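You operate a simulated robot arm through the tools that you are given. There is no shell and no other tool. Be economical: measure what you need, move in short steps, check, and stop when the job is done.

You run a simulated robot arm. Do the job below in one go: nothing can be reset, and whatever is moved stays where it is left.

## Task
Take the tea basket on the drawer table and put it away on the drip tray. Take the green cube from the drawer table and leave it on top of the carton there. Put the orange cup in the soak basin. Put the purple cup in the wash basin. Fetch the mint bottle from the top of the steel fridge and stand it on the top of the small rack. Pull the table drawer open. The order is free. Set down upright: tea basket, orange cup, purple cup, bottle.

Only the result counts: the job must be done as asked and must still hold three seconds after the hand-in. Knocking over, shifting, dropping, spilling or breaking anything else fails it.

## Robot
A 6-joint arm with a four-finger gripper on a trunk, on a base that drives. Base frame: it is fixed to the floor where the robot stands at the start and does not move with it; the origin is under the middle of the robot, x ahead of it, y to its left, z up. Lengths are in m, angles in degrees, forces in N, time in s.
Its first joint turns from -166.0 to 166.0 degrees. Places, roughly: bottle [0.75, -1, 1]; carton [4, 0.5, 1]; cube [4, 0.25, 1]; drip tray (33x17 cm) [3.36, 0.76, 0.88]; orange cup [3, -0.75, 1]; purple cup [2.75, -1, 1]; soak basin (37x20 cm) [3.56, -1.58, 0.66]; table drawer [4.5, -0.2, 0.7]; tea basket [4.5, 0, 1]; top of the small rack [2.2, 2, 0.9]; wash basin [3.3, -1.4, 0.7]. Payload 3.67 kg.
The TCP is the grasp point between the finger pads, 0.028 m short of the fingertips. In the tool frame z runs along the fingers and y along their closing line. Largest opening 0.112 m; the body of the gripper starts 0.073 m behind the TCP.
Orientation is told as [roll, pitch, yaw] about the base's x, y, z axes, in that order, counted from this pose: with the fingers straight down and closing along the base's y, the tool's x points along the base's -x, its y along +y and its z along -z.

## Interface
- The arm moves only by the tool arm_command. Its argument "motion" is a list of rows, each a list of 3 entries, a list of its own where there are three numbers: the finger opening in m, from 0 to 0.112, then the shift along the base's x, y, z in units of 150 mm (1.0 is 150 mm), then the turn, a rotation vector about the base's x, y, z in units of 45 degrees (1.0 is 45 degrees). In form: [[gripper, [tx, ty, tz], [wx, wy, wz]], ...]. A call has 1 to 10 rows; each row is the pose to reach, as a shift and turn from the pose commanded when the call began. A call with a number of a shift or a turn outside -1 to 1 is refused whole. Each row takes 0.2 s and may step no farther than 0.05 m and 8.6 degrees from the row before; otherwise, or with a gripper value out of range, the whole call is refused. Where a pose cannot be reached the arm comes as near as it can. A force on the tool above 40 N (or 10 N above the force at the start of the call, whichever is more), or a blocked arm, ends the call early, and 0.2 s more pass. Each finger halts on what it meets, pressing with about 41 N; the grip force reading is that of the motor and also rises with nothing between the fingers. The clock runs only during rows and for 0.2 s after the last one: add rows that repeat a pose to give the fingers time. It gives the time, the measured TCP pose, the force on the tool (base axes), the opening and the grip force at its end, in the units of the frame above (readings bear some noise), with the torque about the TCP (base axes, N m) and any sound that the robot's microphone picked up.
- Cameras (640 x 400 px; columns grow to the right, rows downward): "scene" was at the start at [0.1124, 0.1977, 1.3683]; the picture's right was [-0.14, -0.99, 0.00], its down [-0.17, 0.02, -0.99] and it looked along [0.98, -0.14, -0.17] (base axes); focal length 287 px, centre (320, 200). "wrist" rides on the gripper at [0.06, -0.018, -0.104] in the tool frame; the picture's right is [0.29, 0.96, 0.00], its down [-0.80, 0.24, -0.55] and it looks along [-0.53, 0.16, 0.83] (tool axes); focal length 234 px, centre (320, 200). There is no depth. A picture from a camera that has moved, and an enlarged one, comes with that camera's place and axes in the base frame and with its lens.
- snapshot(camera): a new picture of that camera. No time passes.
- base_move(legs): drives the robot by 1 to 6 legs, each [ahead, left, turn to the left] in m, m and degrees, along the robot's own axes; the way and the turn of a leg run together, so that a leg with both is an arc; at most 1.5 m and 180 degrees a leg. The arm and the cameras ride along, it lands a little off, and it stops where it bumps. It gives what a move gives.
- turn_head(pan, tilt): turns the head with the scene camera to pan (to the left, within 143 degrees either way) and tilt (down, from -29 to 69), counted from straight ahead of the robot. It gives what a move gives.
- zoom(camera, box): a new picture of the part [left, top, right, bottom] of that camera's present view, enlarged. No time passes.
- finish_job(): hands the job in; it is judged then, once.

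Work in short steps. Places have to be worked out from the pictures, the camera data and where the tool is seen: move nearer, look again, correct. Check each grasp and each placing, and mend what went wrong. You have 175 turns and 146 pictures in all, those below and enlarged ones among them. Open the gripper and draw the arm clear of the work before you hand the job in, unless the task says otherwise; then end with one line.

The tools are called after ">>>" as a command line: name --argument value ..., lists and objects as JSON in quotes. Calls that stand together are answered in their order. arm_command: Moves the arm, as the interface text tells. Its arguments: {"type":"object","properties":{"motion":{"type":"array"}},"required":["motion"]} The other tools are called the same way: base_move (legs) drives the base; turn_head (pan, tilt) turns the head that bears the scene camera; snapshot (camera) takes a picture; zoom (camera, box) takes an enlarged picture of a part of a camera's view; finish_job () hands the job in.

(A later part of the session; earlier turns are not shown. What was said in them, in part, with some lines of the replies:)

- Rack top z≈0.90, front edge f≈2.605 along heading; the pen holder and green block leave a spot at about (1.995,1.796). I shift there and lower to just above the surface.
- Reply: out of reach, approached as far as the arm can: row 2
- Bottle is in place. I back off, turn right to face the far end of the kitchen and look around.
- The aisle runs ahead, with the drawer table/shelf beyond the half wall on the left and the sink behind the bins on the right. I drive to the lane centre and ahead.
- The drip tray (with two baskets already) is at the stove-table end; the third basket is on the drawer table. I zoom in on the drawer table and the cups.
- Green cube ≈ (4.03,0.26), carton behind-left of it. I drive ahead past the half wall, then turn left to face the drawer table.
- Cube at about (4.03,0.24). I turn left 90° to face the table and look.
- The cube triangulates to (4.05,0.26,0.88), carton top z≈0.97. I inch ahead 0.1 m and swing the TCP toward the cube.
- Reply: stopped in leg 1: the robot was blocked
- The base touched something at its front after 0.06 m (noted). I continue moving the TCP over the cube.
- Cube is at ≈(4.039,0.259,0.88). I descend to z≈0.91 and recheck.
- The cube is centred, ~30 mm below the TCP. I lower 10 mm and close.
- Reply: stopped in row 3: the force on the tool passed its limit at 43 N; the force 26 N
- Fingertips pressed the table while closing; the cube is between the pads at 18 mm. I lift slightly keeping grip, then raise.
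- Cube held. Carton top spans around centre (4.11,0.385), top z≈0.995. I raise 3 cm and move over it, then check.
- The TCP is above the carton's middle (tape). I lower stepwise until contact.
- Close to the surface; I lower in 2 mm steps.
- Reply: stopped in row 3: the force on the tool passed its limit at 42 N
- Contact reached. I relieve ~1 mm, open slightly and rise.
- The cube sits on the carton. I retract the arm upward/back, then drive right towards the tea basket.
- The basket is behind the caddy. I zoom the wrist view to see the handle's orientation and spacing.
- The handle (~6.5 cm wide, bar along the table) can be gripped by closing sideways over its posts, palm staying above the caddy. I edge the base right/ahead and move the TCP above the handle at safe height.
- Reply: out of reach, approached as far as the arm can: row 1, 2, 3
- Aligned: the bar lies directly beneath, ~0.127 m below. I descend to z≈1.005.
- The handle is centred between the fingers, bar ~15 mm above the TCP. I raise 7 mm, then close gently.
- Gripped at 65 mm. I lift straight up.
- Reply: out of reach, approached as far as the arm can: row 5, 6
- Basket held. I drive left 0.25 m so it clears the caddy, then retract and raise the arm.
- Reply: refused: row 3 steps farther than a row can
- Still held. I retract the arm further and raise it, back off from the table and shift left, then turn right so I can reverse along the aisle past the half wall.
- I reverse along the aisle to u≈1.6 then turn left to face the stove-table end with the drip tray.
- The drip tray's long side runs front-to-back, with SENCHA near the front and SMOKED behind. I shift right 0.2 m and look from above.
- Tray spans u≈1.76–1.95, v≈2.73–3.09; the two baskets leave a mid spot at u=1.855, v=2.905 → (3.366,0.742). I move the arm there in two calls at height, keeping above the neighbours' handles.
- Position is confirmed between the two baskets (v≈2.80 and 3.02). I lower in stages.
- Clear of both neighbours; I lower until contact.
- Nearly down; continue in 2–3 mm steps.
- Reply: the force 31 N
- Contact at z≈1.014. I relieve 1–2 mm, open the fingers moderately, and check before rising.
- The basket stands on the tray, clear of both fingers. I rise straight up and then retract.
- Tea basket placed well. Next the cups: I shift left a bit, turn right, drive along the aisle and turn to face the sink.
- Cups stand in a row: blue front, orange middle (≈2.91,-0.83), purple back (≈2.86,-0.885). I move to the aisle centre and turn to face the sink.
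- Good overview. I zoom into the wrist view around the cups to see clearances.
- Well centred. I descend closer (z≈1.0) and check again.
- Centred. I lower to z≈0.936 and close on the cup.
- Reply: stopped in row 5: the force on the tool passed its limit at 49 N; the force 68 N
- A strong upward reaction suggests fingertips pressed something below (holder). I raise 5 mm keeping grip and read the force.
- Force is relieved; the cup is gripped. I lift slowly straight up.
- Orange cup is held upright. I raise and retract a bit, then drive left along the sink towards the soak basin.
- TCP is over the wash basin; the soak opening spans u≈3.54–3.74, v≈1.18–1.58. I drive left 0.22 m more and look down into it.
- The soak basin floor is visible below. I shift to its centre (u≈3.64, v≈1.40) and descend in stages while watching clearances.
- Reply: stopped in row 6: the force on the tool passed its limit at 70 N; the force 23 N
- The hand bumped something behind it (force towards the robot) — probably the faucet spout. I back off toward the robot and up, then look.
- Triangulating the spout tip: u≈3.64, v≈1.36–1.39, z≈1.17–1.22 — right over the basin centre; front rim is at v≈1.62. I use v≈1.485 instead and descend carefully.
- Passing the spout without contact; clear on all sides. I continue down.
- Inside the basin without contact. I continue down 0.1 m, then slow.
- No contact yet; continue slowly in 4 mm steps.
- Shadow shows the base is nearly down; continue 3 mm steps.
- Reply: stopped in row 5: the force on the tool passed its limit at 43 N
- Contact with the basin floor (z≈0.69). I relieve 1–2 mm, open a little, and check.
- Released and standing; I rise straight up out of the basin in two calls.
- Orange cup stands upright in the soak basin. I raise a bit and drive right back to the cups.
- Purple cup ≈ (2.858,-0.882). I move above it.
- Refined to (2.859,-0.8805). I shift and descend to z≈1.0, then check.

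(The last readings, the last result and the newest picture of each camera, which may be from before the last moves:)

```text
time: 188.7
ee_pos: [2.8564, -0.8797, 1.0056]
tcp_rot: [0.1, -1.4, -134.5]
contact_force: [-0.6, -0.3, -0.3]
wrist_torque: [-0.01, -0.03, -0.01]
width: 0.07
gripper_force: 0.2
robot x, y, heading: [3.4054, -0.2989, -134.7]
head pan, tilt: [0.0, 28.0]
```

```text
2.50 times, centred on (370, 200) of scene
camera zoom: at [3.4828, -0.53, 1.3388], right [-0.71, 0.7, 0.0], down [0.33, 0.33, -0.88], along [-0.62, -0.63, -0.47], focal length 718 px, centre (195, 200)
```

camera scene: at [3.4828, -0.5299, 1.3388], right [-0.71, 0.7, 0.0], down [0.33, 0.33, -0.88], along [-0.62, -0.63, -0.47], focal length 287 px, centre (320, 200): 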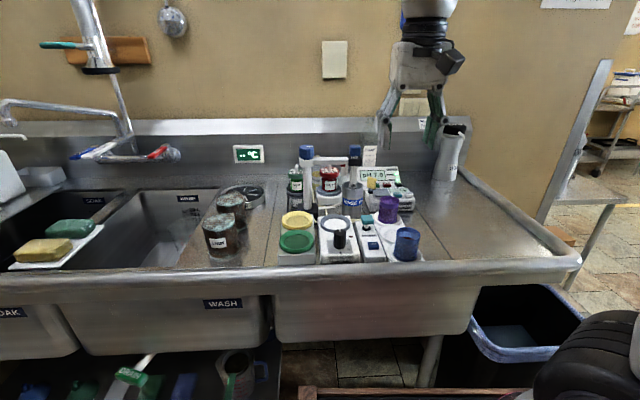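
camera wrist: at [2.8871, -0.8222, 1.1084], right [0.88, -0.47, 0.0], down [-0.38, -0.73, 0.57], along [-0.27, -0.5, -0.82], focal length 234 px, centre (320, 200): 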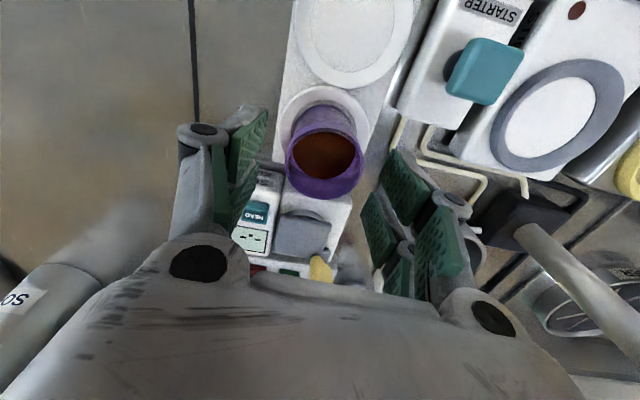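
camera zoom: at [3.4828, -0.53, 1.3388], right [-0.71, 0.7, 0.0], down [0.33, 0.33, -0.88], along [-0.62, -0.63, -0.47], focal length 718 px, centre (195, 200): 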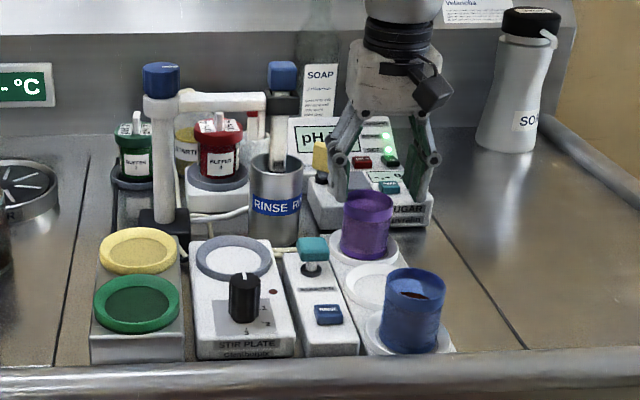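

Well centred, finger lanes clear. I lower to z≈0.948 and close.

>>> arm_command --motion '[[0.07, [0, 0, -0.2], [0, 0, 0]], [0.07, [0, 0, -0.38], [0, 0, 0]], [0.07, [0, 0, -0.38], [0, 0, 0]], [0.06, [0, 0, -0.38], [0, 0, 0]], [0.052, [0, 0, -0.38], [0, 0, 0]], [0.045, [0, 0, -0.38], [0, 0, 0]], [0.045, [0, 0, -0.38], [0, 0, 0]]]'

>>> snapshot --camera "wrist"

```text
time: 190.3
ee_pos: [2.8543, -0.8812, 0.9507]
tcp_rot: [0.1, -1.3, -134.4]
contact_force: [4.6, -4.2, 2.4]
wrist_torque: [-0.12, -0.13, 0.03]
width: 0.0491
gripper_force: 3.3
robot x, y, heading: [3.4051, -0.3004, -134.6]
head pan, tilt: [0.0, 28.0]
```

```text
38 pictures are left
camera wrist: at [2.8852, -0.8223, 1.0531], right [0.89, -0.47, 0.0], down [-0.38, -0.73, 0.57], along [-0.27, -0.5, -0.82], focal length 234 px, centre (320, 200)
```

wrist: 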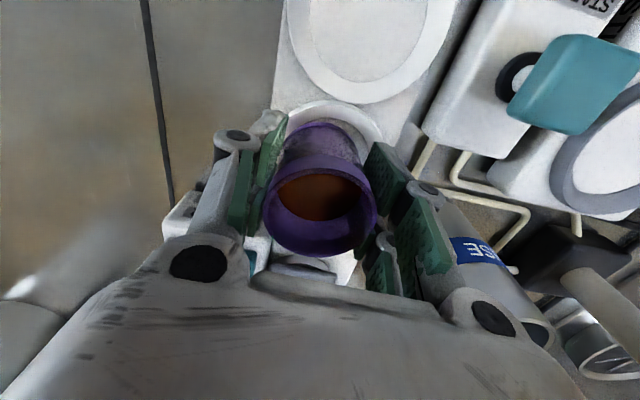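

The pads just touch (force still building). I hold to build the grip, then lift slowly.

>>> arm_command --motion '[[0.042, [0, 0, 0], [0, 0, 0]], [0.04, [0, 0, 0], [0, 0, 0]], [0.04, [0, 0, 0.03], [0, 0, 0]], [0.04, [0, 0, 0.12], [0, 0, 0]], [0.04, [0, 0, 0.26], [0, 0, 0]], [0.04, [0, 0, 0.42], [0, 0, 0]], [0.04, [0, 0, 0.6], [0, 0, 0]], [0.04, [0, 0, 0.8], [0, 0, 0]], [0.04, [0, 0, 1.0], [0, 0, 0]], [0.04, [0, 0, 1.0], [0, 0, 0]]]'

>>> snapshot --camera "wrist"

>>> snapshot --camera "scene"

```text
time: 192.5
ee_pos: [2.853, -0.8834, 1.099]
tcp_rot: [0.1, -1.3, -134.5]
contact_force: [0.7, -0.1, -0.9]
wrist_torque: [0.03, -0.03, 0.03]
width: 0.048
gripper_force: 40.6
robot x, y, heading: [3.4099, -0.2959, -134.8]
head pan, tilt: [0.0, 28.0]
```

```text
37 pictures are left
camera wrist: at [2.8852, -0.8237, 1.2029], right [0.88, -0.47, 0.0], down [-0.38, -0.73, 0.57], along [-0.27, -0.5, -0.82], focal length 234 px, centre (320, 200)
```

wrist: 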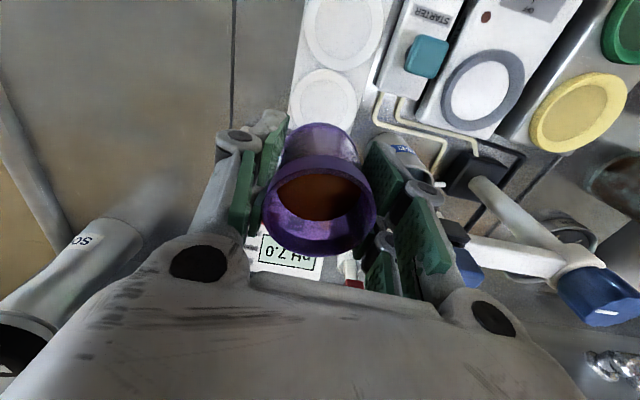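

```text
36 pictures are left
camera scene: at [3.4828, -0.5301, 1.3388], right [-0.71, 0.7, 0.0], down [0.33, 0.33, -0.88], along [-0.62, -0.63, -0.47], focal length 287 px, centre (320, 200)
```

scene: 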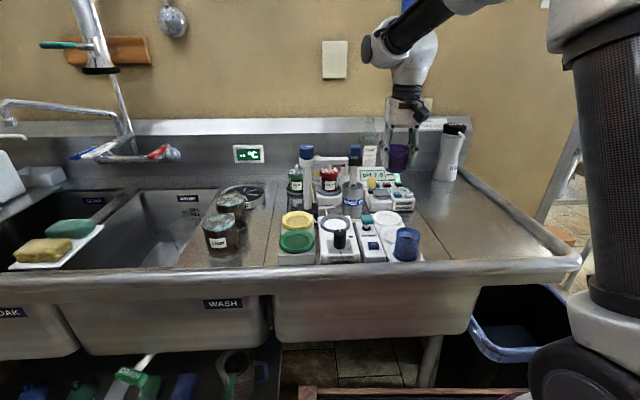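

Purple cup is held. I retract/raise and drive left to the wash basin, then look inside.

>>> arm_command --motion '[[0.04, [0.15, 0.15, 0.12], [0, 0, 0]], [0.04, [0.3, 0.3, 0.25], [0, 0, 0]], [0.04, [0.45, 0.45, 0.4], [0, 0, 0]], [0.04, [0.6, 0.6, 0.5], [0, 0, 0]], [0.04, [0.75, 0.75, 0.6], [0, 0, 0]], [0.04, [0.9, 0.9, 0.7], [0, 0, 0]]]'

>>> base_move --legs '[[0, 0.58, 0]]'

>>> snapshot --camera "scene"

>>> snapshot --camera "wrist"

```text
time: 193.9
ee_pos: [2.988, -0.7475, 1.2028]
tcp_rot: [0.1, -1.4, -134.5]
contact_force: [0.3, -0.8, -1.8]
wrist_torque: [0.04, 0.01, -0.02]
width: 0.0476
gripper_force: 41.0
robot x, y, heading: [3.4077, -0.2974, -134.8]
head pan, tilt: [0.0, 28.0]
```

```text
time: 197.2
ee_pos: [3.3917, -1.1467, 1.2024]
tcp_rot: [0.1, -1.3, -134.8]
contact_force: [0.0, 0.0, -0.5]
wrist_torque: [0.0, 0.02, -0.02]
width: 0.048
gripper_force: 40.7
robot x, y, heading: [3.8118, -0.7015, -135.1]
head pan, tilt: [0.0, 28.0]
```

```text
35 pictures are left
camera scene: at [3.8863, -0.9328, 1.3388], right [-0.71, 0.71, 0.0], down [0.33, 0.33, -0.88], along [-0.62, -0.62, -0.47], focal length 287 px, centre (320, 200)
```

scene: 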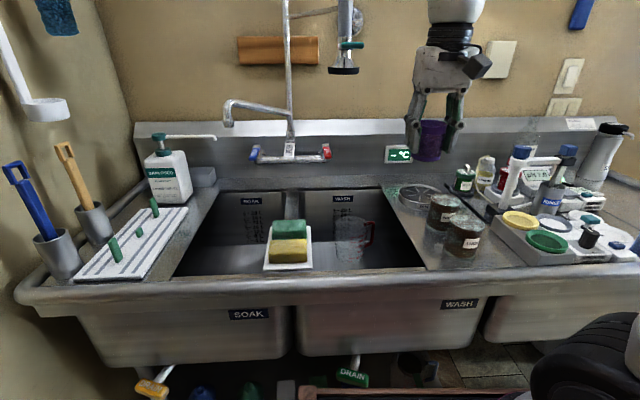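

```text
34 pictures are left
camera wrist: at [3.4223, -1.0887, 1.3061], right [0.88, -0.47, 0.0], down [-0.38, -0.72, 0.57], along [-0.27, -0.5, -0.82], focal length 234 px, centre (320, 200)
```

wrist: 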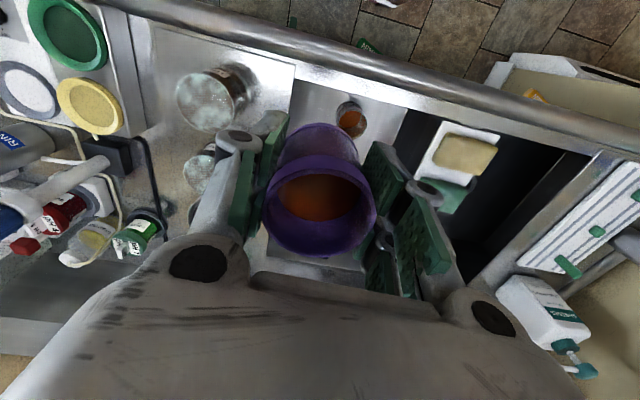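

The wash basin holds a glass (u≈3.305,v≈1.51) and a pitcher (u≈3.306,v≈1.294); the spray nozzle hangs at (u 3.354,v 1.352,z≥1.29). I'll go down at v≈1.52 to z≈0.94, then slide back to v≈1.41, u≈3.25.

>>> arm_command --motion '[[0.04, [-0.06, -0.25, 0], [0, 0, 0]], [0.04, [-0.12, -0.5, 0], [0, 0, 0]], [0.04, [-0.12, -0.5, -0.25], [0, 0, 0]], [0.04, [-0.12, -0.5, -0.5], [0, 0, 0]], [0.04, [-0.12, -0.5, -0.75], [0, 0, 0]], [0.04, [-0.12, -0.5, -1.0], [0, 0, 0]], [0.04, [-0.12, -0.5, -1.0], [0, 0, 0]]]'

>>> snapshot --camera "wrist"

>>> zoom --camera "scene" --box '[260, 20, 500, 280]'

```text
time: 198.8
ee_pos: [3.3728, -1.2218, 1.0537]
tcp_rot: [0.0, -1.3, -134.9]
contact_force: [0.1, 0.1, -1.0]
wrist_torque: [0.01, 0.03, 0.01]
width: 0.0477
gripper_force: 40.8
robot x, y, heading: [3.8126, -0.6976, -135.0]
head pan, tilt: [0.0, 28.0]
```

```text
33 pictures are left
camera wrist: at [3.4051, -1.1635, 1.1569], right [0.88, -0.47, 0.0], down [-0.38, -0.72, 0.57], along [-0.27, -0.5, -0.82], focal length 234 px, centre (320, 200)
```

wrist: 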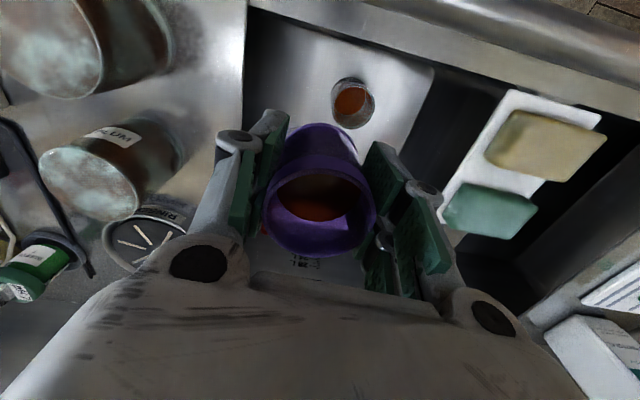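

```text
1.54 times, centred on (380, 150) of scene
camera zoom: at [3.8863, -0.9328, 1.3388], right [-0.71, 0.71, 0.0], down [0.33, 0.33, -0.88], along [-0.62, -0.62, -0.47], focal length 442 px, centre (228, 277)
```

zoom: 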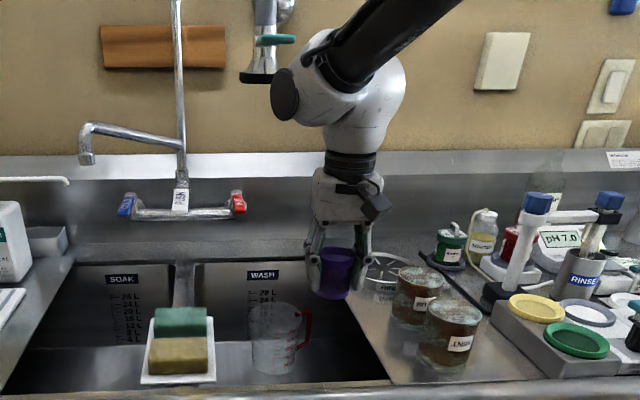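

The wash drain is at (u 3.235,v 1.376); with glass and drain I choose the free spot u≈3.245, v≈1.455. I lower to z≈0.95 then slide back 6.5 cm.

>>> arm_command --motion '[[0.04, [0, 0, -0.25], [0, 0, 0]], [0.04, [0, 0, -0.5], [0, 0, 0]], [0.04, [0, 0, -0.69], [0, 0, 0]], [0.04, [-0.15, -0.15, -0.69], [0, 0, 0]], [0.04, [-0.311, -0.311, -0.69], [0, 0, 0]], [0.04, [-0.311, -0.311, -0.69], [0, 0, 0]]]'

>>> snapshot --camera "wrist"

>>> zoom --camera "scene" --box '[260, 60, 480, 290]'

```text
time: 200.2
ee_pos: [3.3268, -1.2662, 0.9487]
tcp_rot: [0.1, -1.4, -134.7]
contact_force: [0.9, -1.1, -0.4]
wrist_torque: [-0.01, 0.03, -0.01]
width: 0.0478
gripper_force: 41.2
robot x, y, heading: [3.8139, -0.6992, -135.2]
head pan, tilt: [0.0, 28.0]
```

```text
31 pictures are left
camera wrist: at [3.3579, -1.2086, 1.0532], right [0.88, -0.47, 0.0], down [-0.38, -0.73, 0.57], along [-0.27, -0.5, -0.82], focal length 234 px, centre (320, 200)
```

wrist: 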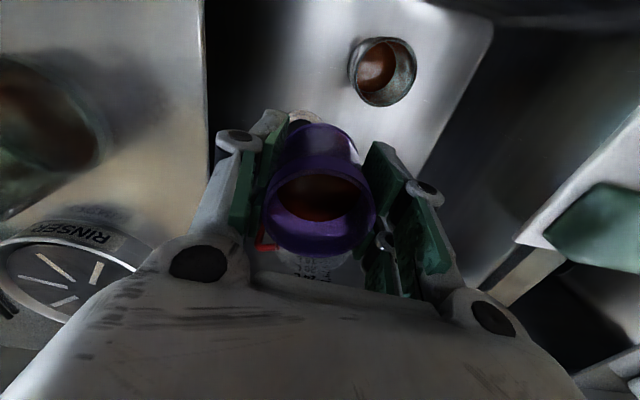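

```text
1.74 times, centred on (370, 175) of scene
camera zoom: at [3.8863, -0.9328, 1.3388], right [-0.71, 0.71, 0.0], down [0.33, 0.33, -0.88], along [-0.62, -0.62, -0.47], focal length 500 px, centre (233, 244)
```

zoom: 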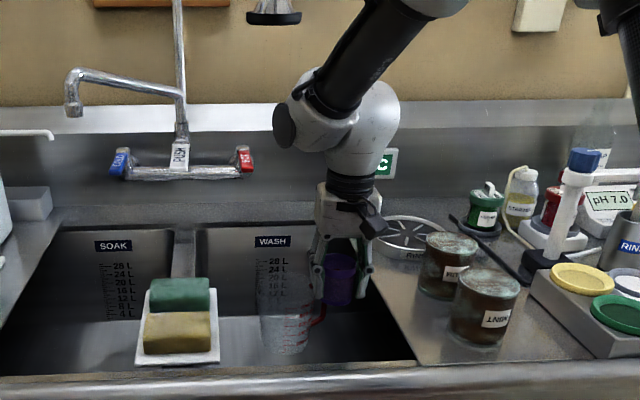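

Landing point (image ~(320,93)) lies between drain ring and glass. I descend further.

>>> arm_command --motion '[[0.04, [0, 0, -0.2], [0, 0, 0]], [0.04, [0, 0, -0.4], [0, 0, 0]], [0.04, [0, 0, -0.6], [0, 0, 0]], [0.04, [0, 0, -0.8], [0, 0, 0]], [0.04, [0, 0, -1.0], [0, 0, 0]], [0.04, [0, 0, -1.0], [0, 0, 0]]]'

>>> snapshot --camera "wrist"

```text
time: 201.6
ee_pos: [3.3249, -1.2672, 0.7989]
tcp_rot: [0.1, -1.3, -134.8]
contact_force: [-0.5, 0.2, -1.1]
wrist_torque: [0.02, -0.02, 0.01]
width: 0.0477
gripper_force: 41.2
robot x, y, heading: [3.8128, -0.6999, -135.3]
head pan, tilt: [0.0, 28.0]
```

```text
29 pictures are left
camera wrist: at [3.358, -1.2082, 0.9018], right [0.88, -0.47, 0.0], down [-0.38, -0.72, 0.57], along [-0.27, -0.5, -0.82], focal length 234 px, centre (320, 200)
```

wrist: 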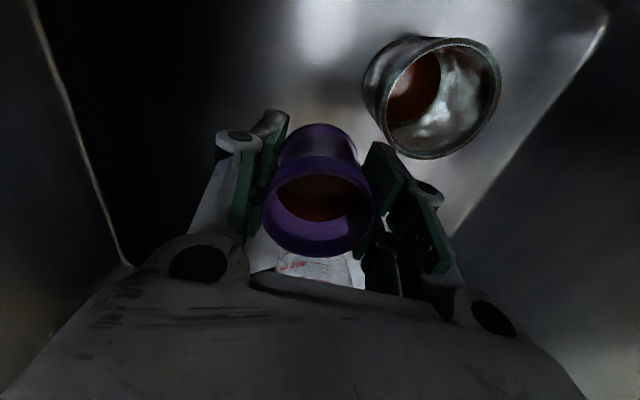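

Glass rim confirmed ≈1.2 cm from the finger lane; I nudge 6 mm away from it and continue down slowly.

>>> arm_command --motion '[[0.04, [-0.042, -0.005, 0], [0, 0, 0]], [0.04, [-0.042, -0.005, -0.15], [0, 0, 0]], [0.04, [-0.042, -0.005, -0.3], [0, 0, 0]], [0.04, [-0.042, -0.005, -0.42], [0, 0, 0]], [0.04, [-0.042, -0.005, -0.52], [0, 0, 0]], [0.04, [-0.042, -0.005, -0.55], [0, 0, 0]], [0.04, [-0.042, -0.005, -0.58], [0, 0, 0]]]'

>>> snapshot --camera "wrist"

```text
time: 203.2
ee_pos: [3.3192, -1.2687, 0.7125]
tcp_rot: [0.1, -1.3, -134.8]
contact_force: [-0.4, 0.2, -1.2]
wrist_torque: [0.01, 0.02, -0.01]
width: 0.0478
gripper_force: 40.9
robot x, y, heading: [3.8164, -0.6986, -134.9]
head pan, tilt: [0.0, 28.0]
```

```text
28 pictures are left
camera wrist: at [3.3503, -1.2103, 0.8161], right [0.88, -0.47, 0.0], down [-0.38, -0.72, 0.57], along [-0.27, -0.5, -0.82], focal length 234 px, centre (320, 200)
```

wrist: 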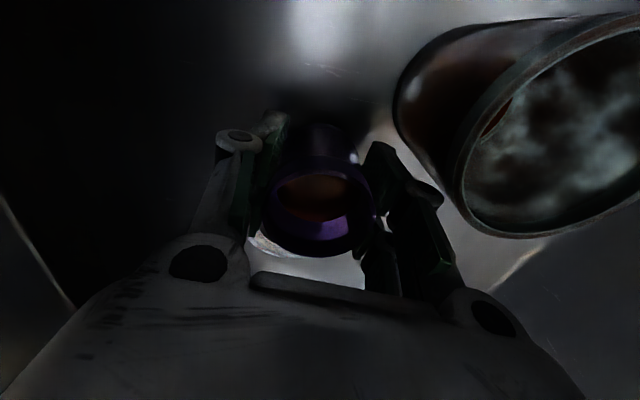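

No contact with the glass; continue with ~3 mm steps.

>>> arm_command --motion '[[0.04, [0, 0, -0.02], [0, 0, 0]], [0.04, [0, 0, -0.04], [0, 0, 0]], [0.04, [0, 0, -0.06], [0, 0, 0]], [0.04, [0, 0, -0.08], [0, 0, 0]], [0.04, [0, 0, -0.1], [0, 0, 0]]]'

```text
time: 204.4
ee_pos: [3.3188, -1.2689, 0.6993]
tcp_rot: [0.3, -1.3, -134.8]
contact_force: [-6.6, 6.0, 31.4]
wrist_torque: [-0.03, 0.4, -0.19]
width: 0.0478
gripper_force: 41.0
robot x, y, heading: [3.8092, -0.6998, -135.1]
head pan, tilt: [0.0, 28.0]
```

Contact at the predicted height. I relieve ~2 mm and open slightly.

>>> arm_command --motion '[[0.04, [0, 0, 0.015], [0, 0, 0]], [0.05, [0, 0, 0.015], [0, 0, 0]], [0.056, [0, 0, 0.015], [0, 0, 0]], [0.06, [0, 0, 0.015], [0, 0, 0]]]'

>>> snapshot --camera "wrist"

```text
time: 205.4
ee_pos: [3.3189, -1.2687, 0.7009]
tcp_rot: [0.2, -1.3, -134.7]
contact_force: [0.2, 1.3, 0.3]
wrist_torque: [0.0, -0.03, 0.0]
width: 0.06
gripper_force: 0.0
robot x, y, heading: [3.8128, -0.6971, -135.0]
head pan, tilt: [0.0, 28.0]
```

```text
27 pictures are left
camera wrist: at [3.3516, -1.2107, 0.8036], right [0.88, -0.47, 0.0], down [-0.38, -0.73, 0.57], along [-0.27, -0.5, -0.82], focal length 234 px, centre (320, 200)
```

wrist: 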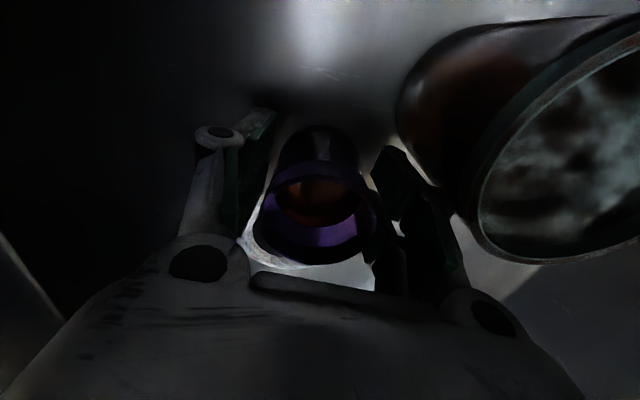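

The right pad is close to the cup; I nudge 2 mm and rise straight up gently.

>>> arm_command --motion '[[0.062, [0.01, -0.01, 0], [0, 0, 0]], [0.062, [0.01, -0.01, 0.1], [0, 0, 0]], [0.062, [0.01, -0.01, 0.25], [0, 0, 0]], [0.062, [0.01, -0.01, 0.45], [0, 0, 0]], [0.062, [0.01, -0.01, 0.7], [0, 0, 0]], [0.062, [0.01, -0.01, 1.0], [0, 0, 0]]]'

>>> arm_command --motion '[[0.062, [0.1, 0.1, 0.2], [0, 0, 0]], [0.062, [0.2, 0.2, 0.45], [0, 0, 0]], [0.062, [0.3, 0.3, 0.7], [0, 0, 0]], [0.062, [0.35, 0.35, 1.0], [0, 0, 0]]]'

>>> snapshot --camera "wrist"

>>> zoom --camera "scene" --box '[260, 160, 460, 290]'

```text
time: 206.8
ee_pos: [3.3271, -1.2719, 0.849]
tcp_rot: [0.0, -1.2, -134.8]
contact_force: [0.6, -0.4, -0.3]
wrist_torque: [0.08, -0.03, 0.03]
width: 0.0622
gripper_force: 0.1
robot x, y, heading: [3.8123, -0.6974, -135.3]
head pan, tilt: [0.0, 28.0]
```

```text
time: 207.8
ee_pos: [3.3732, -1.2198, 0.9977]
tcp_rot: [0.2, -1.3, -134.8]
contact_force: [-0.1, -0.9, 0.2]
wrist_torque: [0.0, -0.03, 0.0]
width: 0.0623
gripper_force: 0.1
robot x, y, heading: [3.8104, -0.6939, -134.8]
head pan, tilt: [0.0, 28.0]
```

```text
26 pictures are left
camera wrist: at [3.4057, -1.162, 1.101], right [0.88, -0.47, 0.0], down [-0.38, -0.73, 0.57], along [-0.27, -0.5, -0.82], focal length 234 px, centre (320, 200)
```

wrist: 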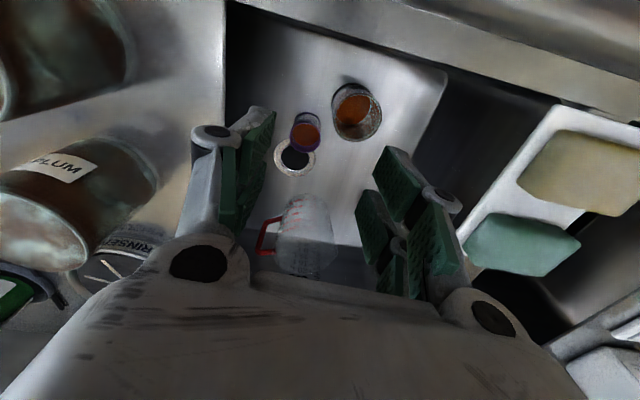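

```text
3.08 times, centred on (360, 225) of scene
camera zoom: at [3.886, -0.9332, 1.3388], right [-0.71, 0.71, 0.0], down [0.33, 0.33, -0.88], along [-0.62, -0.62, -0.47], focal length 884 px, centre (197, 123)
```

zoom: 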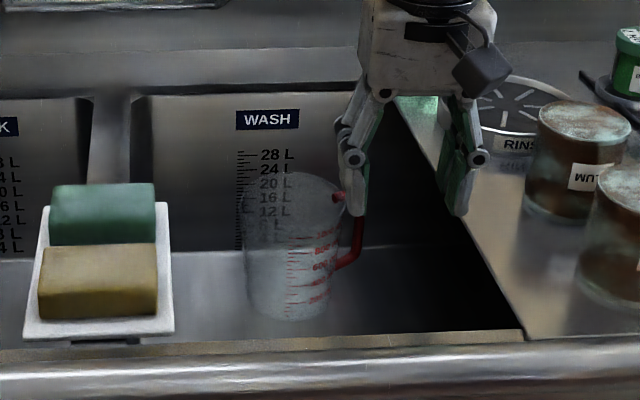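

I zoom in on the cup to verify it is upright.

>>> zoom --camera "wrist" --box '[260, 70, 400, 190]'

```text
3.33 times, centred on (330, 130) of wrist
camera zoom: at [3.4057, -1.162, 1.101], right [0.88, -0.47, 0.0], down [-0.38, -0.73, 0.57], along [-0.27, -0.5, -0.82], focal length 781 px, centre (287, 433)
```

zoom: 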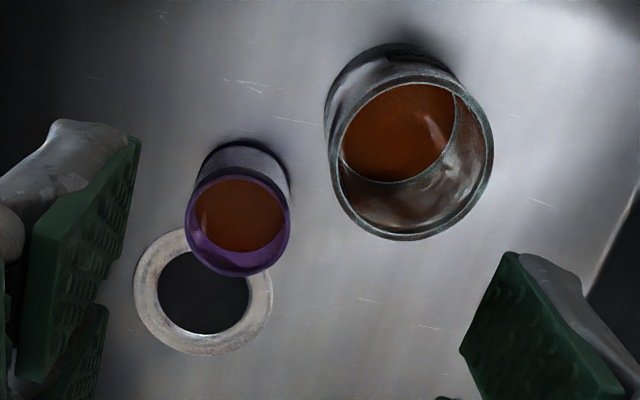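

Purple cup is upright in the wash basin. Last job: the drawer. I raise/retract the arm, drive right and turn left, then look at the drawer.

>>> arm_command --motion '[[0.062, [0.05, 0.05, 0.25], [0, 0, 0]], [0.062, [0.15, 0.15, 0.5], [0, 0, 0]], [0.062, [0.25, 0.25, 0.75], [0, 0, 0]], [0.062, [0.35, 0.35, 1.0], [0, 0, 0]]]'

>>> base_move --legs '[[0, -0.42, 0], [0, 0, 90]]'

>>> turn_head --pan 45 --tilt 35

>>> snapshot --camera "scene"

```text
time: 208.8
ee_pos: [3.4268, -1.1668, 1.1506]
tcp_rot: [0.1, -1.1, -134.8]
contact_force: [-0.6, -0.3, -0.1]
wrist_torque: [0.01, -0.04, 0.03]
width: 0.0621
gripper_force: 0.0
robot x, y, heading: [3.8112, -0.6984, -134.9]
head pan, tilt: [0.0, 28.0]
```

```text
time: 213.1
ee_pos: [3.4439, -1.0081, 1.1507]
tcp_rot: [0.1, -1.3, -102.2]
contact_force: [0.2, -0.4, 0.4]
wrist_torque: [0.01, -0.02, 0.02]
width: 0.062
gripper_force: 0.1
robot x, y, heading: [3.5161, -0.4067, -102.0]
head pan, tilt: [0.0, 28.0]
stopped in leg 2: the robot was blocked; the commanded pose is now the measured one
```

```text
time: 214.2
ee_pos: [3.4451, -1.0074, 1.1515]
tcp_rot: [0.2, -1.3, -102.2]
contact_force: [1.3, -0.5, -0.4]
wrist_torque: [0.01, -0.01, 0.01]
width: 0.0622
gripper_force: 0.2
robot x, y, heading: [3.5178, -0.4049, -102.4]
head pan, tilt: [45.0, 35.0]
```

```text
23 pictures are left
camera scene: at [3.7713, -0.5483, 1.3279], right [-0.84, -0.54, 0.0], down [-0.31, 0.48, -0.82], along [0.44, -0.69, -0.57], focal length 287 px, centre (320, 200)
```

scene: 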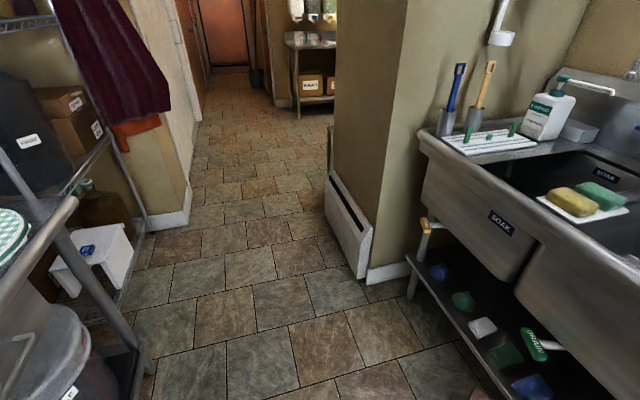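

The turn was blocked (rear corner near the table). I shift 4–5 cm toward the sink side to the aisle centre and finish the turn.

>>> base_move --legs '[[0.03, -0.02, 0], [0, 0, 28], [0, 0, 29]]'

>>> turn_head --pan 60 --tilt 35

>>> snapshot --camera "scene"

```text
time: 218.0
ee_pos: [3.9629, -0.8129, 1.1507]
tcp_rot: [0.0, -1.3, -44.5]
contact_force: [0.2, 0.3, 0.5]
wrist_torque: [-0.02, 0.0, 0.01]
width: 0.0622
gripper_force: 0.1
robot x, y, heading: [3.4918, -0.4291, -44.4]
head pan, tilt: [45.0, 35.0]
```

```text
time: 218.7
ee_pos: [3.9636, -0.8142, 1.151]
tcp_rot: [0.0, -1.3, -44.5]
contact_force: [0.1, 0.1, 0.2]
wrist_torque: [0.05, 0.0, 0.03]
width: 0.062
gripper_force: 0.0
robot x, y, heading: [3.4919, -0.4282, -44.2]
head pan, tilt: [60.0, 35.0]
```

```text
22 pictures are left
camera scene: at [3.7422, -0.2713, 1.3279], right [0.26, -0.96, 0.0], down [-0.55, -0.15, -0.82], along [0.79, 0.22, -0.57], focal length 287 px, centre (320, 200)
```

scene: 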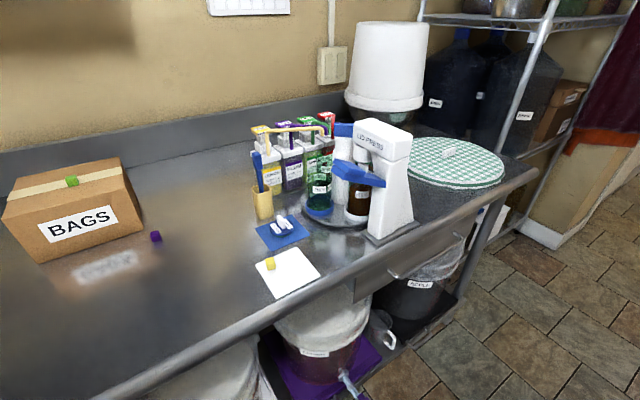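

The cube is still on the carton. I zoom in on the drawer and its handle.

>>> zoom --camera "scene" --box '[340, 180, 500, 300]'

```text
3.33 times, centred on (420, 240) of scene
camera zoom: at [3.7422, -0.2713, 1.3279], right [0.26, -0.96, 0.0], down [-0.55, -0.15, -0.82], along [0.79, 0.22, -0.57], focal length 958 px, centre (-13, 67)
```

zoom: 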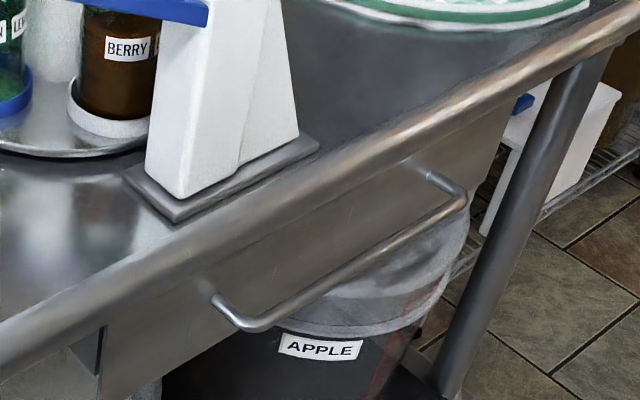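

The drawer bar handle runs u≈3.18–3.40 at v≈2.735, z≈0.84, just ahead of the table edge. My heading already makes the fingers close along v, so I'll bring the TCP in front of the handle and tilt the tool toward it.

>>> arm_command --motion '[[0.062, [0.09, 0.19, -0.1], [0, 0, 0]], [0.062, [0.18, 0.38, -0.2], [0, 0, 0]], [0.062, [0.27, 0.57, -0.3], [0, 0, 0]], [0.062, [0.36, 0.76, -0.4], [0, 0, 0]], [0.062, [0.46, 0.97, -0.5], [0, 0, 0]], [0.062, [0.46, 0.97, -0.5], [0, 0, 0]]]'

>>> arm_command --motion '[[0.062, [0, 0, 0], [0.117, -0.117, 0]], [0.062, [0, 0, 0], [0.234, -0.234, 0]], [0.062, [0, 0, 0], [0.351, -0.351, 0]], [0.062, [0, 0, 0], [0.468, -0.468, 0]], [0.062, [0, 0, 0], [0.585, -0.585, 0]], [0.062, [0, 0, 0], [0.707, -0.707, 0]], [0.062, [0, 0, 0], [0.707, -0.707, 0]]]'

>>> snapshot --camera "scene"

```text
time: 220.1
ee_pos: [4.0311, -0.6674, 1.0749]
tcp_rot: [0.2, -1.3, -44.5]
contact_force: [-1.1, 0.0, -0.5]
wrist_torque: [-0.03, -0.03, -0.01]
width: 0.0618
gripper_force: 0.0
robot x, y, heading: [3.4933, -0.4304, -44.4]
head pan, tilt: [60.0, 35.0]
```

```text
time: 221.7
ee_pos: [4.0322, -0.6681, 1.0758]
tcp_rot: [45.0, -1.3, -45.5]
contact_force: [0.3, -0.8, -0.1]
wrist_torque: [0.01, 0.02, -0.01]
width: 0.0625
gripper_force: 0.0
robot x, y, heading: [3.4888, -0.4293, -44.6]
head pan, tilt: [60.0, 35.0]
```

```text
20 pictures are left
camera scene: at [3.7421, -0.2712, 1.3279], right [0.27, -0.96, 0.0], down [-0.55, -0.15, -0.82], along [0.79, 0.22, -0.57], focal length 287 px, centre (320, 200)
```

scene: 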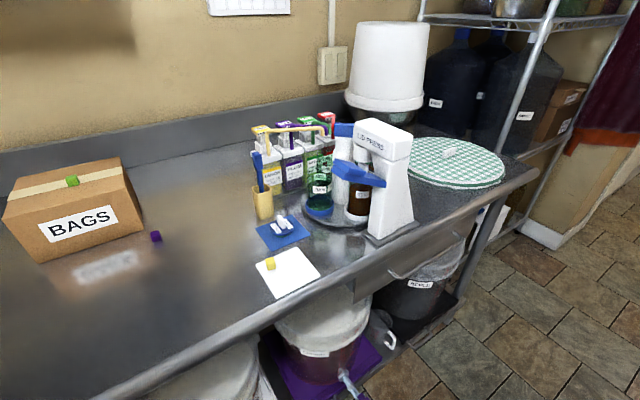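

Tilt works. I tilt 25° more while lowering and moving toward the handle.

>>> arm_command --motion '[[0.05, [0.06, 0.12, -0.2], [0.1, -0.1, 0]], [0.05, [0.12, 0.25, -0.4], [0.2, -0.2, 0]], [0.04, [0.18, 0.38, -0.6], [0.3, -0.3, 0]], [0.04, [0.245, 0.51, -0.8], [0.393, -0.393, 0]], [0.04, [0.245, 0.51, -1.0], [0.393, -0.393, 0]], [0.04, [0.245, 0.51, -1.0], [0.393, -0.393, 0]]]'

>>> turn_head --pan 40 --tilt 40

>>> snapshot --camera "scene"

>>> snapshot --camera "wrist"

```text
time: 223.1
ee_pos: [4.0697, -0.5941, 0.9278]
tcp_rot: [70.1, -1.0, -46.0]
contact_force: [0.2, 0.2, 0.2]
wrist_torque: [0.02, 0.01, 0.01]
width: 0.0398
gripper_force: 0.0
robot x, y, heading: [3.4947, -0.4307, -44.8]
head pan, tilt: [60.0, 35.0]
```

```text
time: 224.0
ee_pos: [4.07, -0.5936, 0.9273]
tcp_rot: [70.0, -0.8, -46.0]
contact_force: [0.5, 0.7, -0.5]
wrist_torque: [0.05, -0.02, 0.03]
width: 0.04
gripper_force: 0.1
robot x, y, heading: [3.4932, -0.4259, -44.7]
head pan, tilt: [40.0, 40.0]
```

```text
19 pictures are left
camera scene: at [3.742, -0.3014, 1.3203], right [-0.08, -1.0, 0.0], down [-0.64, 0.05, -0.77], along [0.76, -0.06, -0.64], focal length 287 px, centre (320, 200)
```

scene: 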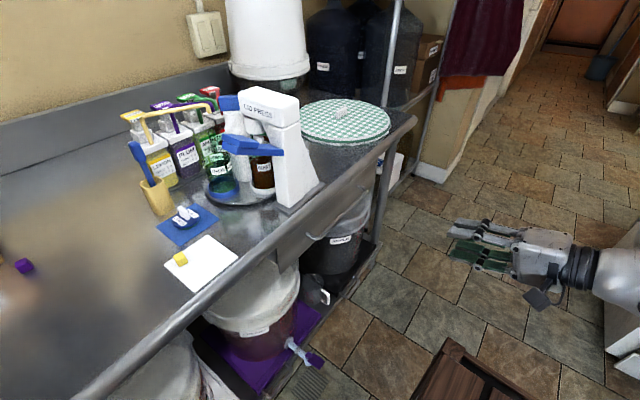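

```text
18 pictures are left
camera wrist: at [3.9538, -0.6212, 0.9464], right [0.02, 0.44, 0.9], down [0.23, -0.87, 0.43], along [0.97, 0.2, -0.12], focal length 234 px, centre (320, 200)
```

wrist: 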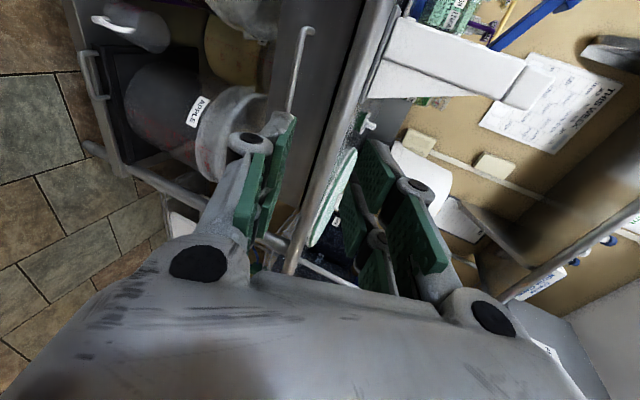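

Combining the views, the bar is at v≈2.762, z≈0.787, u≈3.22–3.45. I move to a pre-grasp in front of its centre and look again.

>>> arm_command --motion '[[0.045, [0.19, 0.127, -0.146], [0, 0, 0]], [0.045, [0.38, 0.254, -0.292], [0, 0, 0]], [0.045, [0.57, 0.381, -0.438], [0, 0, 0]], [0.045, [0.76, 0.508, -0.584], [0, 0, 0]], [0.045, [0.966, 0.636, -0.73], [0, 0, 0]], [0.045, [0.966, 0.636, -0.73], [0, 0, 0]]]'

>>> snapshot --camera "wrist"

>>> zoom --camera "scene" --box '[260, 140, 480, 310]'

```text
time: 225.4
ee_pos: [4.2131, -0.4932, 0.8165]
tcp_rot: [70.1, -0.9, -46.0]
contact_force: [-0.2, -0.4, 1.1]
wrist_torque: [0.03, -0.01, 0.02]
width: 0.0449
gripper_force: 0.1
robot x, y, heading: [3.4914, -0.431, -44.2]
head pan, tilt: [40.0, 40.0]
```

```text
17 pictures are left
camera wrist: at [4.0971, -0.5216, 0.8355], right [0.02, 0.44, 0.9], down [0.23, -0.87, 0.43], along [0.97, 0.2, -0.12], focal length 234 px, centre (320, 200)
```

wrist: 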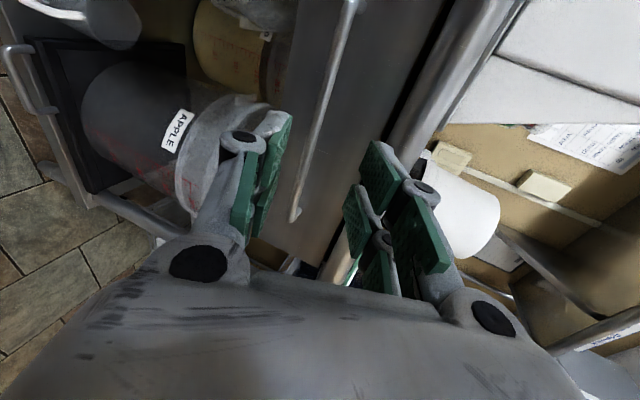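

```text
2.35 times, centred on (370, 225) of scene
camera zoom: at [3.742, -0.3013, 1.3203], right [-0.08, -1.0, 0.0], down [-0.64, 0.05, -0.77], along [0.76, -0.06, -0.64], focal length 676 px, centre (202, 141)
```

zoom: 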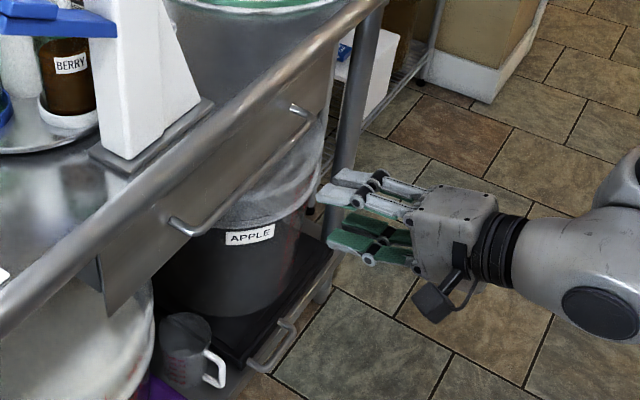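

The bar runs right between the fingertips' line of travel. I advance ~0.11 m along the tool axis and check.

>>> arm_command --motion '[[0.045, [0.16, 0.16, -0.083], [0, 0, 0]], [0.045, [0.32, 0.32, -0.166], [0, 0, 0]], [0.045, [0.487, 0.487, -0.25], [0, 0, 0]], [0.045, [0.487, 0.487, -0.25], [0, 0, 0]]]'

>>> snapshot --camera "wrist"

>>> zoom --camera "scene" --box '[280, 140, 440, 270]'

```text
time: 226.4
ee_pos: [4.2902, -0.4238, 0.7798]
tcp_rot: [70.0, -0.8, -45.9]
contact_force: [-1.0, 0.3, 0.7]
wrist_torque: [-0.02, 0.0, 0.0]
width: 0.0449
gripper_force: 0.1
robot x, y, heading: [3.4928, -0.4287, -44.9]
head pan, tilt: [40.0, 40.0]
```

```text
15 pictures are left
camera wrist: at [4.1736, -0.4516, 0.7983], right [0.02, 0.44, 0.9], down [0.23, -0.87, 0.43], along [0.97, 0.2, -0.12], focal length 234 px, centre (320, 200)
```

wrist: 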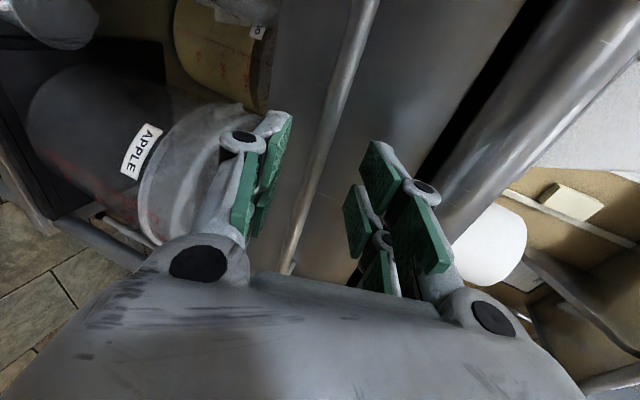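

```text
3.08 times, centred on (360, 205) of scene
camera zoom: at [3.742, -0.3014, 1.3203], right [-0.08, -1.0, 0.0], down [-0.64, 0.05, -0.77], along [0.76, -0.06, -0.64], focal length 884 px, centre (197, 185)
```

zoom: 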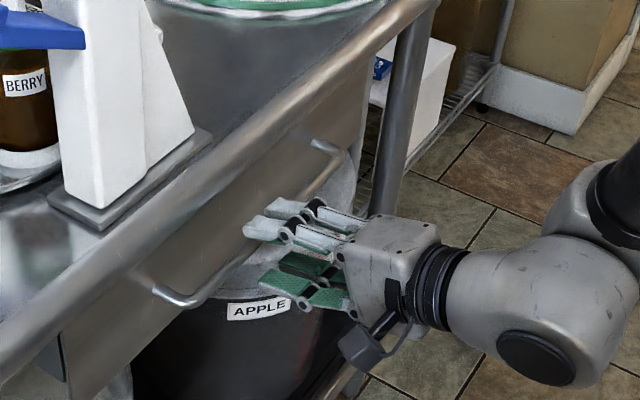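

Bar lies between the fingertips. I advance 2 cm more and close on it.

>>> arm_command --motion '[[0.045, [0.045, 0.045, -0.023], [0, 0, 0]], [0.045, [0.089, 0.089, -0.046], [0, 0, 0]], [0.03, [0.089, 0.089, -0.046], [0, 0, 0]], [0.015, [0.089, 0.089, -0.046], [0, 0, 0]], [0.005, [0.089, 0.089, -0.046], [0, 0, 0]], [0.005, [0.089, 0.089, -0.046], [0, 0, 0]]]'

>>> snapshot --camera "wrist"

```text
time: 227.8
ee_pos: [4.2999, -0.4131, 0.7728]
tcp_rot: [70.2, -1.0, -46.0]
contact_force: [2.0, 1.2, 5.1]
wrist_torque: [-0.56, -0.76, 0.44]
width: 0.0119
gripper_force: 44.8
robot x, y, heading: [3.493, -0.427, -44.5]
head pan, tilt: [40.0, 40.0]
```

```text
13 pictures are left
camera wrist: at [4.1842, -0.4398, 0.7907], right [0.02, 0.44, 0.9], down [0.23, -0.87, 0.43], along [0.97, 0.2, -0.12], focal length 234 px, centre (320, 200)
```

wrist: 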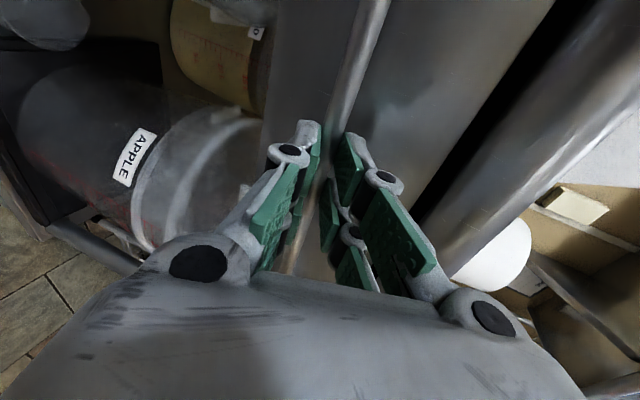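

Bar gripped (12 mm). I pull along −v in small steps, 0.1 m first.

>>> arm_command --motion '[[0.005, [-0.07, -0.07, 0], [0, 0, 0]], [0.005, [-0.14, -0.14, 0], [0, 0, 0]], [0.005, [-0.22, -0.22, 0], [0, 0, 0]], [0.005, [-0.3, -0.3, 0], [0, 0, 0]], [0.005, [-0.38, -0.38, 0], [0, 0, 0]], [0.005, [-0.47, -0.47, 0], [0, 0, 0]], [0.005, [-0.47, -0.47, 0], [0, 0, 0]]]'

>>> zoom --camera "scene" --box '[220, 100, 480, 310]'

```text
time: 229.4
ee_pos: [4.2312, -0.483, 0.7747]
tcp_rot: [70.1, -1.0, -46.1]
contact_force: [21.8, -23.0, -2.0]
wrist_torque: [-0.39, -0.29, -0.8]
width: 0.0118
gripper_force: 45.1
robot x, y, heading: [3.4919, -0.4319, -44.4]
head pan, tilt: [40.0, 40.0]
```

```text
1.90 times, centred on (350, 205) of scene
camera zoom: at [3.7427, -0.3021, 1.3202], right [-0.08, -1.0, 0.0], down [-0.64, 0.05, -0.77], along [0.76, -0.06, -0.64], focal length 547 px, centre (263, 190)
```

zoom: 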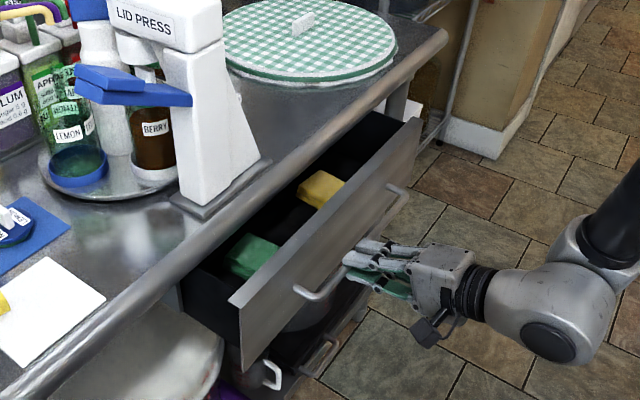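

The drawer is opening; a sideways load (+u) shows slight misalignment. I continue pulling 0.1 m with a small +u correction.

>>> arm_command --motion '[[0.005, [0.02, -0.02, 0], [0, 0, 0]], [0.005, [-0.05, -0.1, 0], [0, 0, 0]], [0.005, [-0.12, -0.18, 0], [0, 0, 0]], [0.005, [-0.2, -0.26, 0], [0, 0, 0]], [0.005, [-0.28, -0.35, 0], [0, 0, 0]], [0.005, [-0.36, -0.43, 0], [0, 0, 0]], [0.005, [-0.44, -0.52, 0], [0, 0, 0]], [0.005, [-0.44, -0.52, 0], [0, 0, 0]]]'

>>> zoom --camera "scene" --box '[220, 100, 480, 310]'

```text
time: 231.2
ee_pos: [4.1639, -0.5584, 0.7723]
tcp_rot: [70.2, -1.0, -46.2]
contact_force: [-5.9, 4.3, 23.1]
wrist_torque: [0.83, 0.08, 0.17]
width: 0.0113
gripper_force: 44.8
robot x, y, heading: [3.4937, -0.4272, -44.5]
head pan, tilt: [40.0, 40.0]
```

```text
1.90 times, centred on (350, 205) of scene
camera zoom: at [3.7413, -0.3013, 1.3204], right [-0.08, -1.0, 0.0], down [-0.64, 0.05, -0.77], along [0.76, -0.06, -0.64], focal length 547 px, centre (263, 190)
```

zoom: 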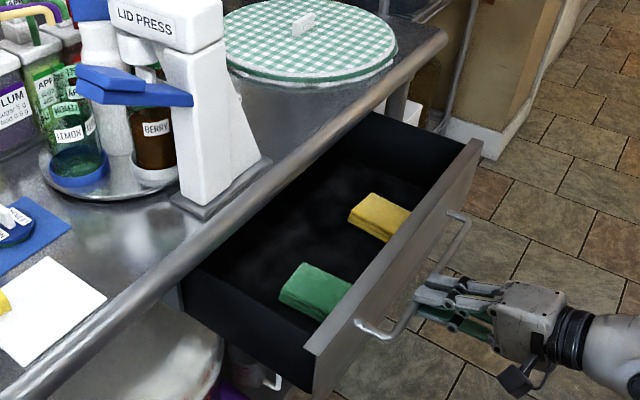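

Open about 0.2 m. I pull another 5 cm (force check will stop at the end of travel).

>>> arm_command --motion '[[0.005, [-0.06, -0.06, 0.01], [0, 0, 0]], [0.005, [-0.12, -0.12, 0.01], [0, 0, 0]], [0.005, [-0.18, -0.18, 0.01], [0, 0, 0]], [0.005, [-0.24, -0.24, 0.01], [0, 0, 0]], [0.005, [-0.24, -0.24, 0.01], [0, 0, 0]]]'

```text
time: 232.4
ee_pos: [4.127, -0.5965, 0.7742]
tcp_rot: [70.1, -1.0, -46.2]
contact_force: [19.2, -20.9, -0.7]
wrist_torque: [-0.25, -0.18, -0.68]
width: 0.0116
gripper_force: 45.0
robot x, y, heading: [3.4895, -0.4315, -44.3]
head pan, tilt: [40.0, 40.0]
```

Drawer is ~0.25 m open. I unload sideways, open the fingers and retreat along the tool axis.

>>> arm_command --motion '[[0.005, [0.018, -0.018, 0], [0, 0, 0]], [0.025, [0.018, -0.018, 0], [0, 0, 0]], [0.045, [0.018, -0.018, 0], [0, 0, 0]], [0.045, [0.018, -0.018, 0], [0, 0, 0]], [0.045, [-0.08, -0.11, 0.05], [0, 0, 0]], [0.045, [-0.2, -0.23, 0.11], [0, 0, 0]], [0.045, [-0.32, -0.35, 0.17], [0, 0, 0]], [0.045, [-0.44, -0.47, 0.23], [0, 0, 0]]]'

>>> snapshot --camera "scene"

```text
time: 234.2
ee_pos: [4.0636, -0.6667, 0.8076]
tcp_rot: [70.1, -0.9, -46.1]
contact_force: [0.2, 0.1, 0.2]
wrist_torque: [0.0, -0.03, 0.04]
width: 0.045
gripper_force: 0.2
robot x, y, heading: [3.4909, -0.4318, -44.4]
head pan, tilt: [40.0, 40.0]
```

```text
10 pictures are left
camera scene: at [3.7421, -0.3012, 1.3203], right [-0.08, -1.0, 0.0], down [-0.64, 0.05, -0.77], along [0.76, -0.06, -0.64], focal length 287 px, centre (320, 200)
```

scene: 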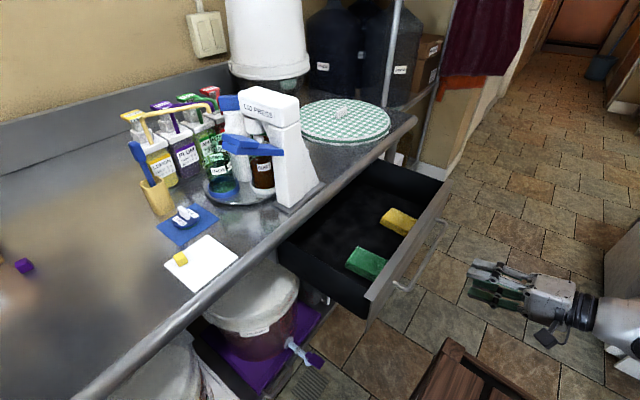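

The drawer stays open and is released. I raise the arm clear and do a final check of carton/cube.

>>> arm_command --motion '[[0.06, [-0.08, -0.08, 0.25], [0, 0, 0]], [0.06, [-0.16, -0.16, 0.5], [0, 0, 0]], [0.06, [-0.24, -0.24, 0.75], [0, 0, 0]], [0.06, [-0.3, -0.3, 1.0], [0, 0, 0]], [0.06, [-0.3, -0.3, 1.0], [0, 0, 0]]]'

>>> turn_head --pan 65 --tilt 35

>>> snapshot --camera "scene"

>>> turn_head --pan -20 --tilt 35

>>> snapshot --camera "scene"

```text
time: 235.4
ee_pos: [4.0193, -0.7104, 0.9568]
tcp_rot: [70.1, -0.9, -45.9]
contact_force: [0.8, 0.5, 0.1]
wrist_torque: [0.02, -0.03, 0.01]
width: 0.0602
gripper_force: 0.0
robot x, y, heading: [3.4913, -0.429, -44.6]
head pan, tilt: [40.0, 40.0]
```

```text
time: 236.2
ee_pos: [4.0197, -0.7102, 0.9563]
tcp_rot: [70.1, -1.0, -46.0]
contact_force: [-0.8, 0.0, 0.0]
wrist_torque: [0.02, 0.02, 0.01]
width: 0.0603
gripper_force: 0.0
robot x, y, heading: [3.4912, -0.4293, -44.6]
head pan, tilt: [65.0, 35.0]
```

```text
9 pictures are left
camera scene: at [3.7398, -0.264, 1.3278], right [0.35, -0.94, 0.0], down [-0.54, -0.2, -0.82], along [0.77, 0.28, -0.57], focal length 287 px, centre (320, 200)
```

scene: 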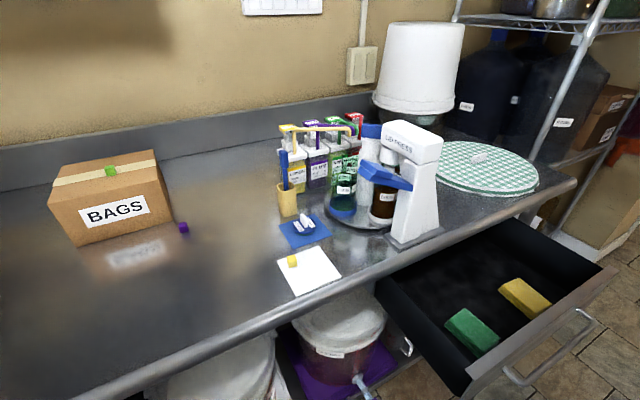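

```text
time: 237.8
ee_pos: [4.0182, -0.7099, 0.9557]
tcp_rot: [70.1, -0.9, -46.0]
contact_force: [0.1, 0.3, -0.7]
wrist_torque: [-0.01, 0.01, -0.02]
width: 0.06
gripper_force: 0.0
robot x, y, heading: [3.4906, -0.4304, -44.5]
head pan, tilt: [-20.0, 35.0]
```

```text
8 pictures are left
camera scene: at [3.6951, -0.3742, 1.3279], right [-0.9, -0.43, 0.0], down [-0.25, 0.52, -0.82], along [0.35, -0.74, -0.57], focal length 287 px, centre (320, 200)
```

scene: 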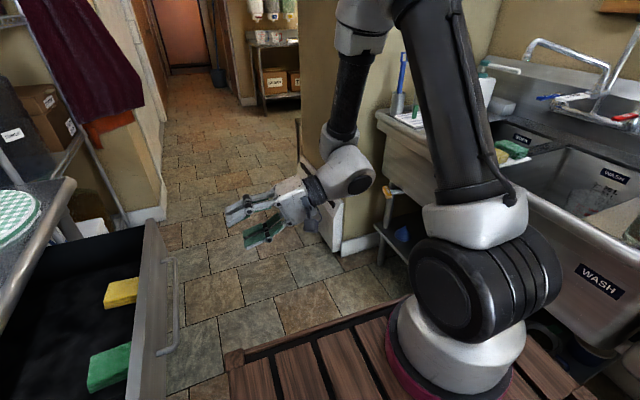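

Everything is in place: the drawer is open, the cube is on the carton, and the arm is clear with the gripper open. I hand the job in.

>>> finish_job

```text
The job is handed in.
```

All six parts of the task are done and handed in, but the gripper knocked the tap spout over the soak basin once (the stop registered about 70 N). I saw no shift in later pictures, and I can't rule out that it moved slightly. The base also stopped twice against something while working in the narrow aisle, and I saw nothing displaced.
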